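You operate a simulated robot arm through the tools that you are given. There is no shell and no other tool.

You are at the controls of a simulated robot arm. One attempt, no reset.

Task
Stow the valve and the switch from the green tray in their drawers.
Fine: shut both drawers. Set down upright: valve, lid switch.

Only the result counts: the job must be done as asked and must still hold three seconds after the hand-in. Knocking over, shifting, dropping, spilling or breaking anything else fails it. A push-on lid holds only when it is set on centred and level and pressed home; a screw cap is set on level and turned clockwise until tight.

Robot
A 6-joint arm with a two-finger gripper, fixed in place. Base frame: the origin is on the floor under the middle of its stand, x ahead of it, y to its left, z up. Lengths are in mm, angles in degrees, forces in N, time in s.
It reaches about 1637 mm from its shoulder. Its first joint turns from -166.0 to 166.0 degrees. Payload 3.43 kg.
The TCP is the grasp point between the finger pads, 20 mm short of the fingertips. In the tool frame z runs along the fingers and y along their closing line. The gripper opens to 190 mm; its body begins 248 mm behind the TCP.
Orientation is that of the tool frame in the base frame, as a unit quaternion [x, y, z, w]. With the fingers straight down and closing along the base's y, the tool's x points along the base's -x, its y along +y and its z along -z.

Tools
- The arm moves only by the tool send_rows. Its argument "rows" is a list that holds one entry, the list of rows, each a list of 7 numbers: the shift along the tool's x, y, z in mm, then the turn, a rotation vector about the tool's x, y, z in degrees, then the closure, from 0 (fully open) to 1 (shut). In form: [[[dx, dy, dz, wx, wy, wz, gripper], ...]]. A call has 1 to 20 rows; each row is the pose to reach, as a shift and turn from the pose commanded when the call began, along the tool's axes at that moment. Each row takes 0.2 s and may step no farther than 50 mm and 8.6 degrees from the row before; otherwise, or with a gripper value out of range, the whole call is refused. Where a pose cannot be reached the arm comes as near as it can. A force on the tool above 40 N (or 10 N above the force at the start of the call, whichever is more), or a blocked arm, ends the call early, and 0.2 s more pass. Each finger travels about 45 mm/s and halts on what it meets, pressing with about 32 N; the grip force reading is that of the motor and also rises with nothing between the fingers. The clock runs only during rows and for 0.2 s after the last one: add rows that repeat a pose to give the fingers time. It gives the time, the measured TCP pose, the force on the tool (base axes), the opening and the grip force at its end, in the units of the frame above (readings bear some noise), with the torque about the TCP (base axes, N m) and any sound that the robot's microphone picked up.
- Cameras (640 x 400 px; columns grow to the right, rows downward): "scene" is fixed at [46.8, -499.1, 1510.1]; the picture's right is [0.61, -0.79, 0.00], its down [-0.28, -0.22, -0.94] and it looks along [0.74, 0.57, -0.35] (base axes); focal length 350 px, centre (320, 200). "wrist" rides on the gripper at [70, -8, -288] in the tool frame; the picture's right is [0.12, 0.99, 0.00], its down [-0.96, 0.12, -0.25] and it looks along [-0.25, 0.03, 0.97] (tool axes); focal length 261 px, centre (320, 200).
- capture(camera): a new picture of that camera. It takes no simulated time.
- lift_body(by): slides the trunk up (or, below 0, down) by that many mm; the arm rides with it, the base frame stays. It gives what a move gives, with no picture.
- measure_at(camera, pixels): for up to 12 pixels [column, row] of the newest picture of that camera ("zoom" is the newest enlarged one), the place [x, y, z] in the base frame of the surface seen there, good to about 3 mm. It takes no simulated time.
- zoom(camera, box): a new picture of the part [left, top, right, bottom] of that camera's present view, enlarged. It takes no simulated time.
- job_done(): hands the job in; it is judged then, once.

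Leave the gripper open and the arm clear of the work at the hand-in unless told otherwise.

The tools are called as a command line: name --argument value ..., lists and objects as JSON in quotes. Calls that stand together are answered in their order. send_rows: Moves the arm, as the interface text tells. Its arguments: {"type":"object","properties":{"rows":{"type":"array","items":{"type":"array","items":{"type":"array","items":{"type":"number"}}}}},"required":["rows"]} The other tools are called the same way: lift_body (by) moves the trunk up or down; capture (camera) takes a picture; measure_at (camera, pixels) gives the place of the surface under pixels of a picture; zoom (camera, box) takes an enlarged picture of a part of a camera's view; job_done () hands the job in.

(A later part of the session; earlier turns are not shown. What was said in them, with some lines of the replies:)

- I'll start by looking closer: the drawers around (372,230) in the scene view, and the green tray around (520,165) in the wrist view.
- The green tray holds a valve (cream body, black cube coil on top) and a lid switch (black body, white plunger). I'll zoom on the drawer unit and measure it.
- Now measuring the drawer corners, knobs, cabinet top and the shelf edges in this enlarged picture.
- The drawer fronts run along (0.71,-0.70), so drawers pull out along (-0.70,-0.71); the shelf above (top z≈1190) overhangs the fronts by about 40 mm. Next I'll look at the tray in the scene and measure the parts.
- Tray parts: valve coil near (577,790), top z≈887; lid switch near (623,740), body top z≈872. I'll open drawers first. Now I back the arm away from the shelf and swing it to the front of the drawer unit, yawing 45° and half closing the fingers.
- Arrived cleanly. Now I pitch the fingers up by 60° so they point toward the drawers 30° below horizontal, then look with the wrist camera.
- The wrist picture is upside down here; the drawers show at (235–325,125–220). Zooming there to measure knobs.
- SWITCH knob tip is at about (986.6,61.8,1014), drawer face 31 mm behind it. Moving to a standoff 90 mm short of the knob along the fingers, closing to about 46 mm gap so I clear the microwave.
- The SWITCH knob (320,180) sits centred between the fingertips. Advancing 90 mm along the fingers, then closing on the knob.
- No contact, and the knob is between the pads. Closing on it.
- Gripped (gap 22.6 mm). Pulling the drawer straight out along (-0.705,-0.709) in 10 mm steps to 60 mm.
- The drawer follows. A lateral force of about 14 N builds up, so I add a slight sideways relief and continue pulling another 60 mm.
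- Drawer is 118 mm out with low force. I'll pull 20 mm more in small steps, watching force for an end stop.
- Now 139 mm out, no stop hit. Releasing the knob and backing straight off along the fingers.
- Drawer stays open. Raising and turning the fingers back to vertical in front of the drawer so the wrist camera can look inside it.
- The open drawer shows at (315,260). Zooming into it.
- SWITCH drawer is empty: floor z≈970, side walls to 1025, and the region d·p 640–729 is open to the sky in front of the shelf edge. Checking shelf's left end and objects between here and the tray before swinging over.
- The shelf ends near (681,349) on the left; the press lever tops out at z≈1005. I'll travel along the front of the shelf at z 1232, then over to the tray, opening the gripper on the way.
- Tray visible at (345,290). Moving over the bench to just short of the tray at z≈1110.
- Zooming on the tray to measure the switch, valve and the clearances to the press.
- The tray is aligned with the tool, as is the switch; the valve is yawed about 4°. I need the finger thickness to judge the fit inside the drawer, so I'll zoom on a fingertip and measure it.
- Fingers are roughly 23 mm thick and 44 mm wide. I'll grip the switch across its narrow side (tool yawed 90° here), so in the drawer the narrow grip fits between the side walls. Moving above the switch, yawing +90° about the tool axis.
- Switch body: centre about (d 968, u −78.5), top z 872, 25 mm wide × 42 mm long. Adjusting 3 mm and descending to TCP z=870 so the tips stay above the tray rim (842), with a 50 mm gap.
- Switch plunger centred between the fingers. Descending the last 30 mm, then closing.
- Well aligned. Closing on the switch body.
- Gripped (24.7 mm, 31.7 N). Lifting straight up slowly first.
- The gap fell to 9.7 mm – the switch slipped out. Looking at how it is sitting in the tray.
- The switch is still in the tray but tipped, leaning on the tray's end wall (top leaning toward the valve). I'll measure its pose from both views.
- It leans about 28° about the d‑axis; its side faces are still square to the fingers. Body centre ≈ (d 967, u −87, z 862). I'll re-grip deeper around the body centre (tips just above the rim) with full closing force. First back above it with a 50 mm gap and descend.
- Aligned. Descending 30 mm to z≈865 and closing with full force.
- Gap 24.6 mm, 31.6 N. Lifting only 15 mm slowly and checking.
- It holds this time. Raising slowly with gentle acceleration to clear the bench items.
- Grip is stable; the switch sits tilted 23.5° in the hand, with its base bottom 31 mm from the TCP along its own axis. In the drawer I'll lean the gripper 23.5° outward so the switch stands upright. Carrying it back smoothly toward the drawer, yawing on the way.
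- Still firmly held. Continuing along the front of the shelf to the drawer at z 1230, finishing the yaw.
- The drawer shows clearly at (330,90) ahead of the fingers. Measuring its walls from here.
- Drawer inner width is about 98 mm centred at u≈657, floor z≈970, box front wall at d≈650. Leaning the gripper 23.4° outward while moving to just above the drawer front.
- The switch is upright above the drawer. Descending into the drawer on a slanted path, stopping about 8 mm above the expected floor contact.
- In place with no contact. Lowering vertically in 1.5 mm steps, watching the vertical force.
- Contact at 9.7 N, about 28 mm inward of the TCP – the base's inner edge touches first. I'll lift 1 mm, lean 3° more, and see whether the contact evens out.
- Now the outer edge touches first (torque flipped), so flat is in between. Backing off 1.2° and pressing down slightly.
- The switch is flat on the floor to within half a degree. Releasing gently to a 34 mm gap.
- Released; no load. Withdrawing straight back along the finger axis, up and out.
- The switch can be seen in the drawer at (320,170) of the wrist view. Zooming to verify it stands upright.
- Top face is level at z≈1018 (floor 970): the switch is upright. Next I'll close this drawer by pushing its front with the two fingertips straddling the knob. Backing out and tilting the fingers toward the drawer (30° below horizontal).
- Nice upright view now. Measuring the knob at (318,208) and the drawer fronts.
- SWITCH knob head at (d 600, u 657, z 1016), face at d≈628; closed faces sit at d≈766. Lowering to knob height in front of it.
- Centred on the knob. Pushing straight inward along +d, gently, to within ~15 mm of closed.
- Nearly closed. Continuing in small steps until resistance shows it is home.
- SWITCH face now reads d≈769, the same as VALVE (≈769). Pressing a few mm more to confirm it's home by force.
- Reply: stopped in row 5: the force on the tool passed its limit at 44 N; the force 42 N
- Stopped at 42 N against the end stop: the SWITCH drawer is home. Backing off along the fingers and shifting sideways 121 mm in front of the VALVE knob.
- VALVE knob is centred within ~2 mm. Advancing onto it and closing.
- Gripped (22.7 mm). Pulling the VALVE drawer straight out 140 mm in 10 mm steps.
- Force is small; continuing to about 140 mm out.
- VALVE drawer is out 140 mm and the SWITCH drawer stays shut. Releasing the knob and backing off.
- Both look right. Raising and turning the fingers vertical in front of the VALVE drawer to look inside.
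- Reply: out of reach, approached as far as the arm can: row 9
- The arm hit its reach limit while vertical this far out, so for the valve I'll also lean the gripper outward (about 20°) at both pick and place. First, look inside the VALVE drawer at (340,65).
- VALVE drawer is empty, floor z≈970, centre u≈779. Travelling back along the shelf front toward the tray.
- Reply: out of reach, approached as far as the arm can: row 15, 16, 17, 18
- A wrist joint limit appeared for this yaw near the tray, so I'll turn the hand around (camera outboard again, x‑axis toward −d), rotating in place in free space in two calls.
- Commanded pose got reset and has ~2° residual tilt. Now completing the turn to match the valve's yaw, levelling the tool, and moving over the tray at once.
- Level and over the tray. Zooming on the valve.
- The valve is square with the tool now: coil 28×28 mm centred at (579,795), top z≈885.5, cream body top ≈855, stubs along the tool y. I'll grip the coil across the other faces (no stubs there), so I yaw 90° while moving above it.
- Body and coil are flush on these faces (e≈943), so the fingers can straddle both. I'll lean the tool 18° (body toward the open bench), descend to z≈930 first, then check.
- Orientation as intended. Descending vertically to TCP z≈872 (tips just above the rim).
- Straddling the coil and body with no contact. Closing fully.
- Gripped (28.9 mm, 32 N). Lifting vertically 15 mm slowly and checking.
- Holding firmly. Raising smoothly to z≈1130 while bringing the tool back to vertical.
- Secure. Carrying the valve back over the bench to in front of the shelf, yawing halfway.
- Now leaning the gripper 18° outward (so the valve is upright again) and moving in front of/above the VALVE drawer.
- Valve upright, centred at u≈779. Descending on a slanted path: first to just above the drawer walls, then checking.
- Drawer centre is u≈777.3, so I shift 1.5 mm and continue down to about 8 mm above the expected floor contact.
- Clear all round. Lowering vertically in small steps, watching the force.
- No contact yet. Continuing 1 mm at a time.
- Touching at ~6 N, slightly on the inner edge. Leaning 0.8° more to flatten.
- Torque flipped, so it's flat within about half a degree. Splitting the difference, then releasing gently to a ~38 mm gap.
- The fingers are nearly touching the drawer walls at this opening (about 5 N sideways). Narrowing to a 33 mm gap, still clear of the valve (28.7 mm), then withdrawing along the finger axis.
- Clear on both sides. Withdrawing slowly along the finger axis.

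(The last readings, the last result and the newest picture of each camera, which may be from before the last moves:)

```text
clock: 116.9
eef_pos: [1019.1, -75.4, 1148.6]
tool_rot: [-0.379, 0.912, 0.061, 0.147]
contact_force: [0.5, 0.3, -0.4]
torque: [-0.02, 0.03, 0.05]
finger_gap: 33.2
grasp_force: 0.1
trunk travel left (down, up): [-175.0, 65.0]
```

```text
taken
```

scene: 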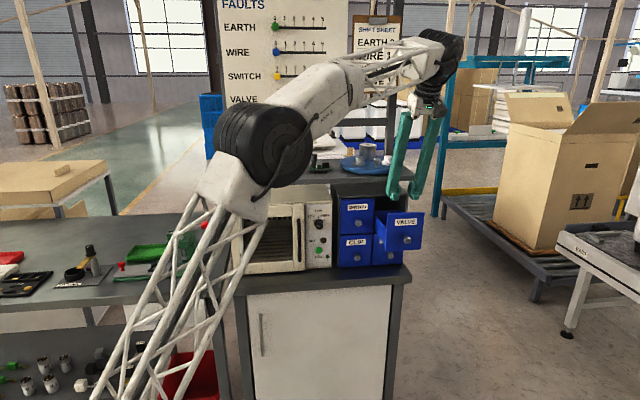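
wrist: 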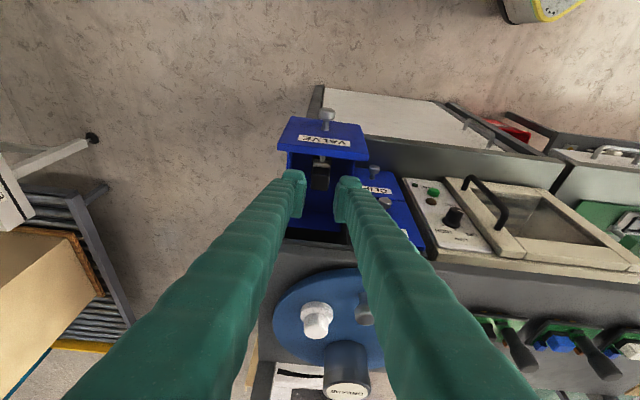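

zoom --camera "wrist" --box '[290, 140, 360, 210]'

measure_at --camera "zoom" --pixels '[[285, 230], [325, 232], [300, 210], [305, 255], [285, 250], [320, 255], [305, 195], [310, 160], [305, 230], [345, 230], [260, 240], [310, 275]]'

```text
5.71 times, centred on (325, 175) of wrist
```

zoom: 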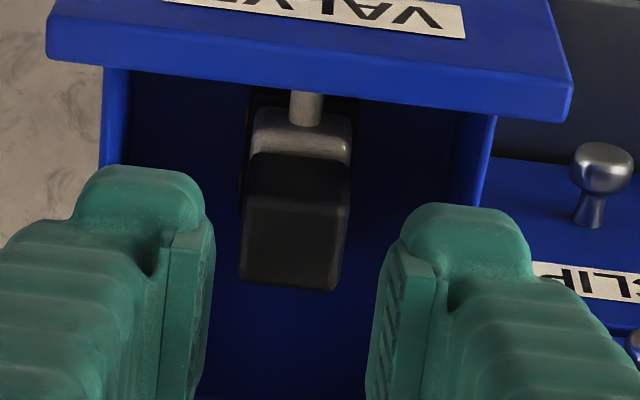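

```text
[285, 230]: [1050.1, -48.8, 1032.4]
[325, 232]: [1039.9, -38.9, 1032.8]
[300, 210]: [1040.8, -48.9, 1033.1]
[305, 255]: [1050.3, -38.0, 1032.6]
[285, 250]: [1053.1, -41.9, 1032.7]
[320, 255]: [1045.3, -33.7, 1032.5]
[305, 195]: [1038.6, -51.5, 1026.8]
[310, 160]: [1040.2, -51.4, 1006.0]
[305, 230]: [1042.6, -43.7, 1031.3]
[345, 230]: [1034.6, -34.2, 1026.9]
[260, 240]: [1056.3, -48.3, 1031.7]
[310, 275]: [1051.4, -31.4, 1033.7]
```

Coil top is level at z≈1032.6 – the valve stands upright. Backing out and tilting to 60° to push the VALVE drawer shut.

send_rows --rows '[[[10, 0, -15, 0, 0, 0, 0.8], [45, 0, -30, 0, -5, 0, 0.758], [80, 0, -42, 0, -12, 0, 0.758], [115, 0, -52, 0, -20, 0, 0.758], [145, 0, -60, 0, -28, 0, 0.758], [170.6, 0, -67, 0, -36, 0, 0.758], [170.6, 0, -67, 0, -41.7, 0, 0.758], [170.6, 0, -67, 0, -41.7, 0, 0.758]]]'

capture --camera "wrist"

```text
clock: 118.7
eef_pos: [890.6, -203.5, 1159.7]
tool_rot: [-0.332, 0.799, 0.191, 0.463]
contact_force: [0.0, 0.4, 0.2]
torque: [0.01, 0.0, 0.01]
finger_gap: 45.8
grasp_force: 0.1
trunk travel left (down, up): [-175.0, 65.0]
```

```text
taken
```

wrist: 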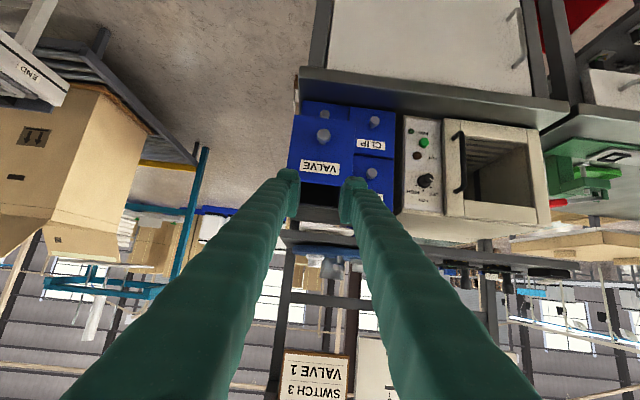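

zoom --camera "wrist" --box '[280, 90, 400, 190]'

measure_at --camera "zoom" --pixels '[[250, 188], [246, 182], [254, 194], [210, 230], [330, 240], [270, 220], [450, 130], [445, 335], [440, 330], [440, 280], [380, 220], [180, 300]]'

```text
4.00 times, centred on (340, 140) of wrist
```

zoom: 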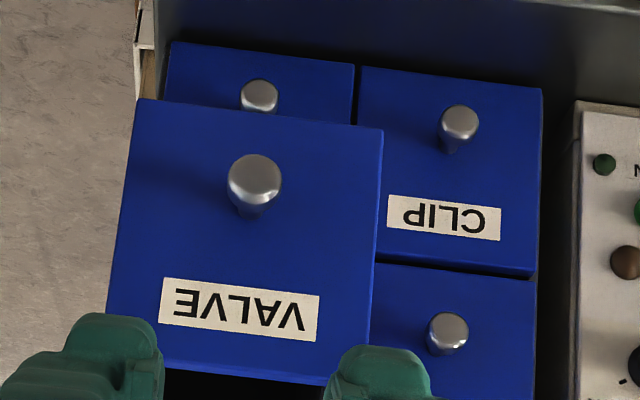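

```text
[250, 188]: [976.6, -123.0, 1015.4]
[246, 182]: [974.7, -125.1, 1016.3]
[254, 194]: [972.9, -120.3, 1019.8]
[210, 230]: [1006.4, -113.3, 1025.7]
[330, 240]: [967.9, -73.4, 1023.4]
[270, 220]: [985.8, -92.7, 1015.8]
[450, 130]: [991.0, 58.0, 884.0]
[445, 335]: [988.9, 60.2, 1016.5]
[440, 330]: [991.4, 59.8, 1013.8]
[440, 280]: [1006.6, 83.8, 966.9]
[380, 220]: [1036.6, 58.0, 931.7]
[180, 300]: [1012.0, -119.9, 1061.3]
```

VALVE knob is at (d 599, u 779, z 1016); the SWITCH knob reads the same closed position as at the start. Lowering to knob height in front of it.

send_rows --rows '[[[25, -0.7, 25.4, 0, 0, 0, 0.758], [50, -1.4, 50.9, 0, 0, 0, 0.758], [75, -2.1, 76.3, 0, 0, 0, 0.758], [100.2, -2.8, 101.8, 0, 0, 0, 0.758], [100.2, -2.8, 101.8, 0, 0, 0, 0.758]]]'

capture --camera "wrist"

```text
clock: 119.9
eef_pos: [921.0, -178.6, 1021.4]
tool_rot: [-0.333, 0.8, 0.192, 0.462]
contact_force: [-0.1, -1.1, 0.5]
torque: [0.01, 0.01, 0.0]
finger_gap: 46.2
grasp_force: 0.1
trunk travel left (down, up): [-175.0, 65.0]
```

```text
taken
```

wrist: 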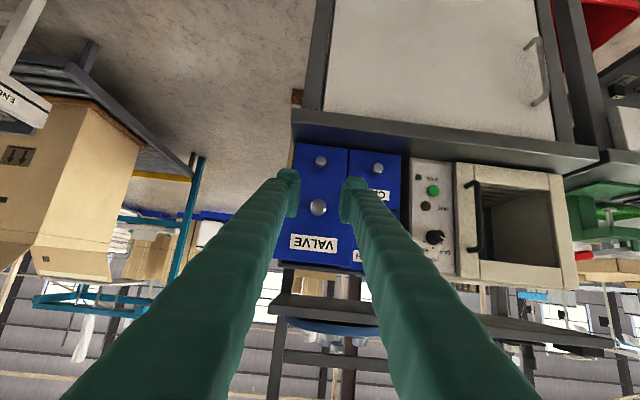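

Centred. Pushing the drawer straight in, gently.

send_rows --rows '[[[-12.5, 0, 21.6, 0, 0, 0, 0.758], [-25, 0, 43.3, 0, 0, 0, 0.758], [-35, 0, 60.6, 0, 0, 0, 0.758], [-39, 0, 67.5, 0, 0, 0, 0.758], [-43, 0, 74.5, 0, 0, 0, 0.758], [-47, 0, 81.4, 0, 0, 0, 0.758], [-51, 0, 88.3, 0, 0, 0, 0.758], [-55, 0, 95.3, 0, 0, 0, 0.758], [-59, 0, 102.2, 0, 0, 0, 0.758], [-63, 0, 109.1, 0, 0, 0, 0.758], [-67, 0, 116, 0, 0, 0, 0.758], [-71, 0, 123, 0, 0, 0, 0.758], [-75, 0, 130, 0, 0, 0, 0.758], [-79, 0, 136.8, 0, 0, 0, 0.758], [-83, 0, 143.8, 0, 0, 0, 0.758], [-87, 0, 150.7, 0, 0, 0, 0.758], [-91, 0, 157.6, 0, 0, 0, 0.758], [-95, 0, 164.5, 0, 0, 0, 0.758], [-98, 0, 169.7, 0, 0, 0, 0.758], [-101, 0, 174.9, 0, 0, 0, 0.758]]]'

send_rows --rows '[[[-2, 0, 3.5, 0, 0, 0, 0.758], [-4, 0, 6.9, 0, 0, 0, 0.758], [-6, 0, 10.4, 0, 0, 0, 0.758], [-7.5, 0, 13, 0, 0, 0, 0.758], [-9, 0, 15.6, 0, 0, 0, 0.758]]]'

capture --camera "wrist"

```text
clock: 124.1
eef_pos: [1061.5, -35.1, 1020.9]
tool_rot: [-0.333, 0.8, 0.191, 0.462]
contact_force: [0.9, 0.2, -0.5]
torque: [0.0, 0.0, 0.01]
finger_gap: 46.0
grasp_force: 0.1
trunk travel left (down, up): [-175.0, 65.0]
```

```text
clock: 125.3
eef_pos: [1074.0, -21.3, 1021.2]
tool_rot: [-0.333, 0.799, 0.192, 0.462]
contact_force: [-0.5, 0.0, 0.8]
torque: [-0.01, 0.0, -0.01]
finger_gap: 46.4
grasp_force: 0.0
trunk travel left (down, up): [-175.0, 65.0]
```

```text
taken
```

wrist: 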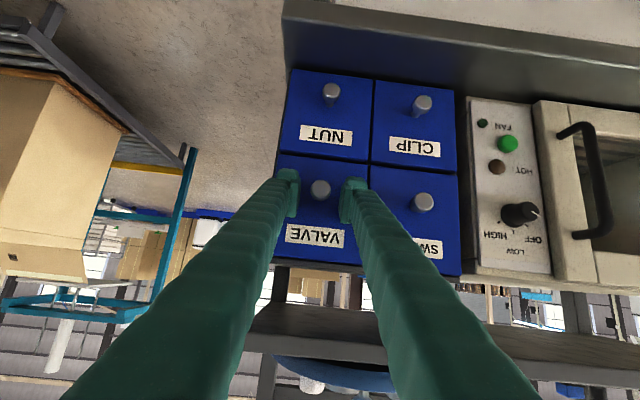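

Looks nearly flush. Pressing a few more mm until the end stop is felt.

send_rows --rows '[[[-1, 0, 1.7, 0, 0, 0, 0.758], [-2, 0, 3.5, 0, 0, 0, 0.758], [-3, 0, 5.2, 0, 0, 0, 0.758], [-4, 0, 6.9, 0, 0, 0, 0.758], [-5, 0, 8.7, 0, 0, 0, 0.758], [-6, 0, 10.4, 0, 0, 0, 0.758]]]'

zoom --camera "wrist" --box '[270, 60, 470, 280]'

```text
clock: 126.4
eef_pos: [1078.2, -19.8, 1021.1]
tool_rot: [-0.333, 0.799, 0.192, 0.461]
contact_force: [-32.0, -34.1, 5.3]
torque: [0.31, -0.26, -0.67]
finger_gap: 44.6
grasp_force: 0.1
trunk travel left (down, up): [-175.0, 65.0]
stopped in row 5: the force on the tool passed its limit at 44 N (the readings are from after the stop); the commanded pose is now the measured one
```

```text
1.82 times, centred on (370, 170) of wrist
```

zoom: 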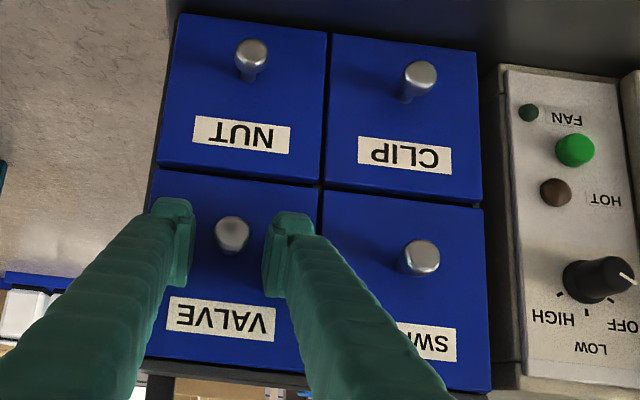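

Home against the stop (≈47 N). Backing straight off and checking both fronts.

send_rows --rows '[[[0, 0, -15, 0, 0, 0, 0.758], [0, 0, -50, 0, 0, 0, 0.758], [0, 0, -95, 0, 0, 0, 0.7], [0, 0, -140, 0, 0, 0, 0.6], [0, 0, -185, 0, 0, 0, 0.5], [0, 0, -230, 0, 0, 0, 0.4], [0, 0, -230, 0, 0, 0, 0.4]]]'

capture --camera "wrist"

capture --camera "scene"

```text
clock: 128.0
eef_pos: [939.5, -156.0, 1135.8]
tool_rot: [-0.334, 0.799, 0.192, 0.461]
contact_force: [0.6, 0.5, 1.3]
torque: [0.01, 0.01, 0.0]
finger_gap: 114.0
grasp_force: 0.1
trunk travel left (down, up): [-175.0, 65.0]
```

```text
taken
```

wrist: 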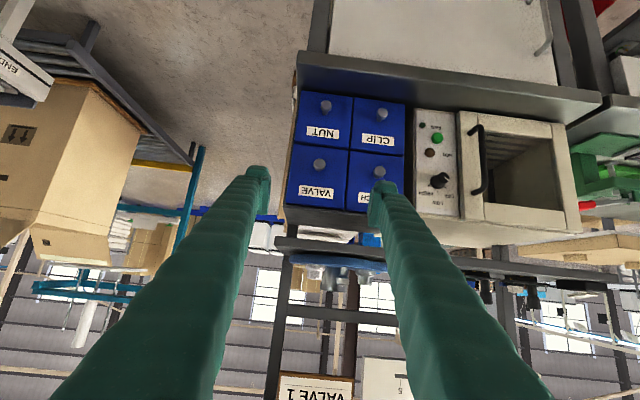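

```text
taken
```

scene: 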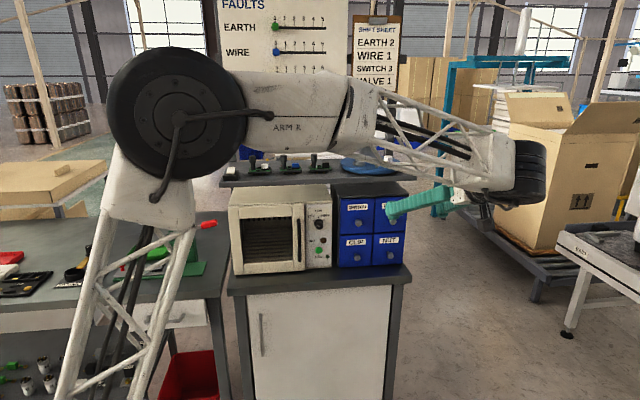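

zoom --camera "wrist" --box '[270, 80, 420, 220]'

measure_at --camera "zoom" --pixels '[[180, 300], [250, 310], [300, 260], [130, 310], [330, 260], [370, 310], [350, 300], [180, 130], [330, 140], [400, 150], [210, 240], [380, 255]]'

```text
2.86 times, centred on (345, 150) of wrist
```

zoom: 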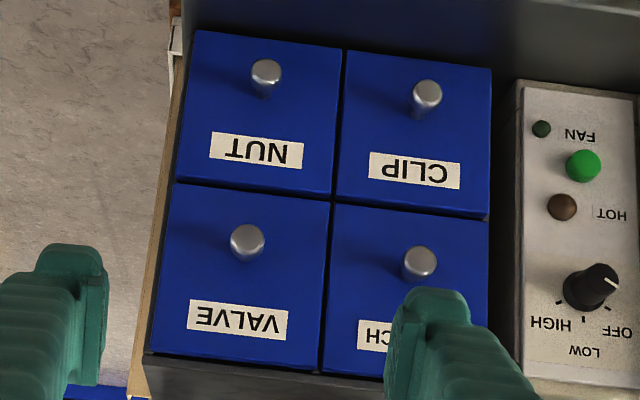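

```text
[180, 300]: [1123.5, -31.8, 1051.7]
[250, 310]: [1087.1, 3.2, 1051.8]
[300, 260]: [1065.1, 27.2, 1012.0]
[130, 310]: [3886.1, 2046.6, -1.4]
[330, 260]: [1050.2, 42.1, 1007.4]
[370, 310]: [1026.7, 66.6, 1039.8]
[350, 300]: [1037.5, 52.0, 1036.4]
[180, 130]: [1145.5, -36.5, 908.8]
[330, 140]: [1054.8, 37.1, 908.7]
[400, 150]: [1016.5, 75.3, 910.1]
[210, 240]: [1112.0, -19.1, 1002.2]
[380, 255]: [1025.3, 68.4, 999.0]
```

All four fronts are flush (d≈768). Moving the arm further clear and opening the gripper fully, then a final look around.

send_rows --rows '[[[0, 0, -40, 0, 0, 0, 0.3], [0, 0, -80, 0, 0, 0, 0.2], [0, 0, -120, 0, 0, 0, 0.1], [0, 0, -150, 0, 0, 0, 0], [0, 0, -150, 0, 0, 0, 0], [0, 0, -150, 0, 0, 0, 0], [0, 0, -150, 0, 0, 0, 0]]]'

capture --camera "scene"

zoom --camera "scene" --box '[90, 200, 230, 290]'

zoom --camera "scene" --box '[210, 130, 430, 280]'

```text
clock: 129.6
eef_pos: [848.3, -249.7, 1209.1]
tool_rot: [-0.334, 0.799, 0.193, 0.461]
contact_force: [-0.4, -0.2, 0.3]
torque: [0.01, 0.01, 0.01]
finger_gap: 189.9
grasp_force: 0.0
trunk travel left (down, up): [-175.0, 65.0]
```

```text
taken
```

scene: 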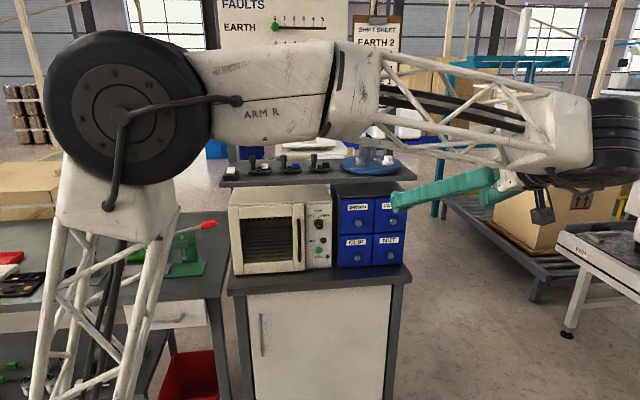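

```text
4.44 times, centred on (160, 245) of scene
```

zoom: 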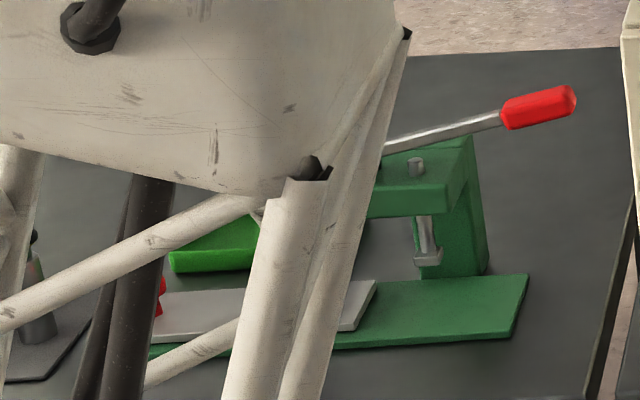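

```text
2.67 times, centred on (320, 205) of scene
```

zoom: 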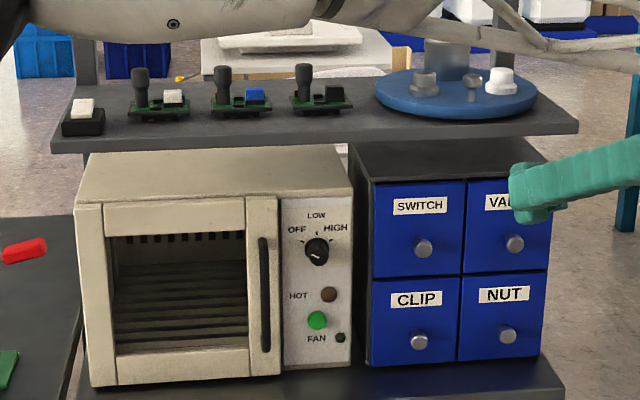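

Both drawers are shut and flush, and the shelf items, press and tray look as they did at the start. The gripper is open (190 mm) and the arm is clear. Handing the job in.

job_done

```text
The job is handed in.
```

The valve and the lid switch are each in their labelled drawers, both drawers are shut, and I've handed the job in. I haven't been told whether it passed.

- **Switch:** My first grip slipped and it tipped against the tray wall, without leaving the tray. I re-gripped it and set it in the SWITCH drawer. Its top measured level, so it was upright before I closed the drawer.
- **Valve:** It went into the VALVE drawer on the first grip. Its top also measured level before I closed the drawer.
- **Drawers:** I pushed each one in until it hit its end stop at more than 40 N. Both fronts now sit flush with the CLIP and NUT drawers. I did not reopen them to check the parts after closing.
- **Surroundings:** The shelf items and the press looked unchanged in the last pictures. The arm hid part of the tray there, but it had not moved in any earlier view.

The arm is clear of the work and the gripper is fully open.
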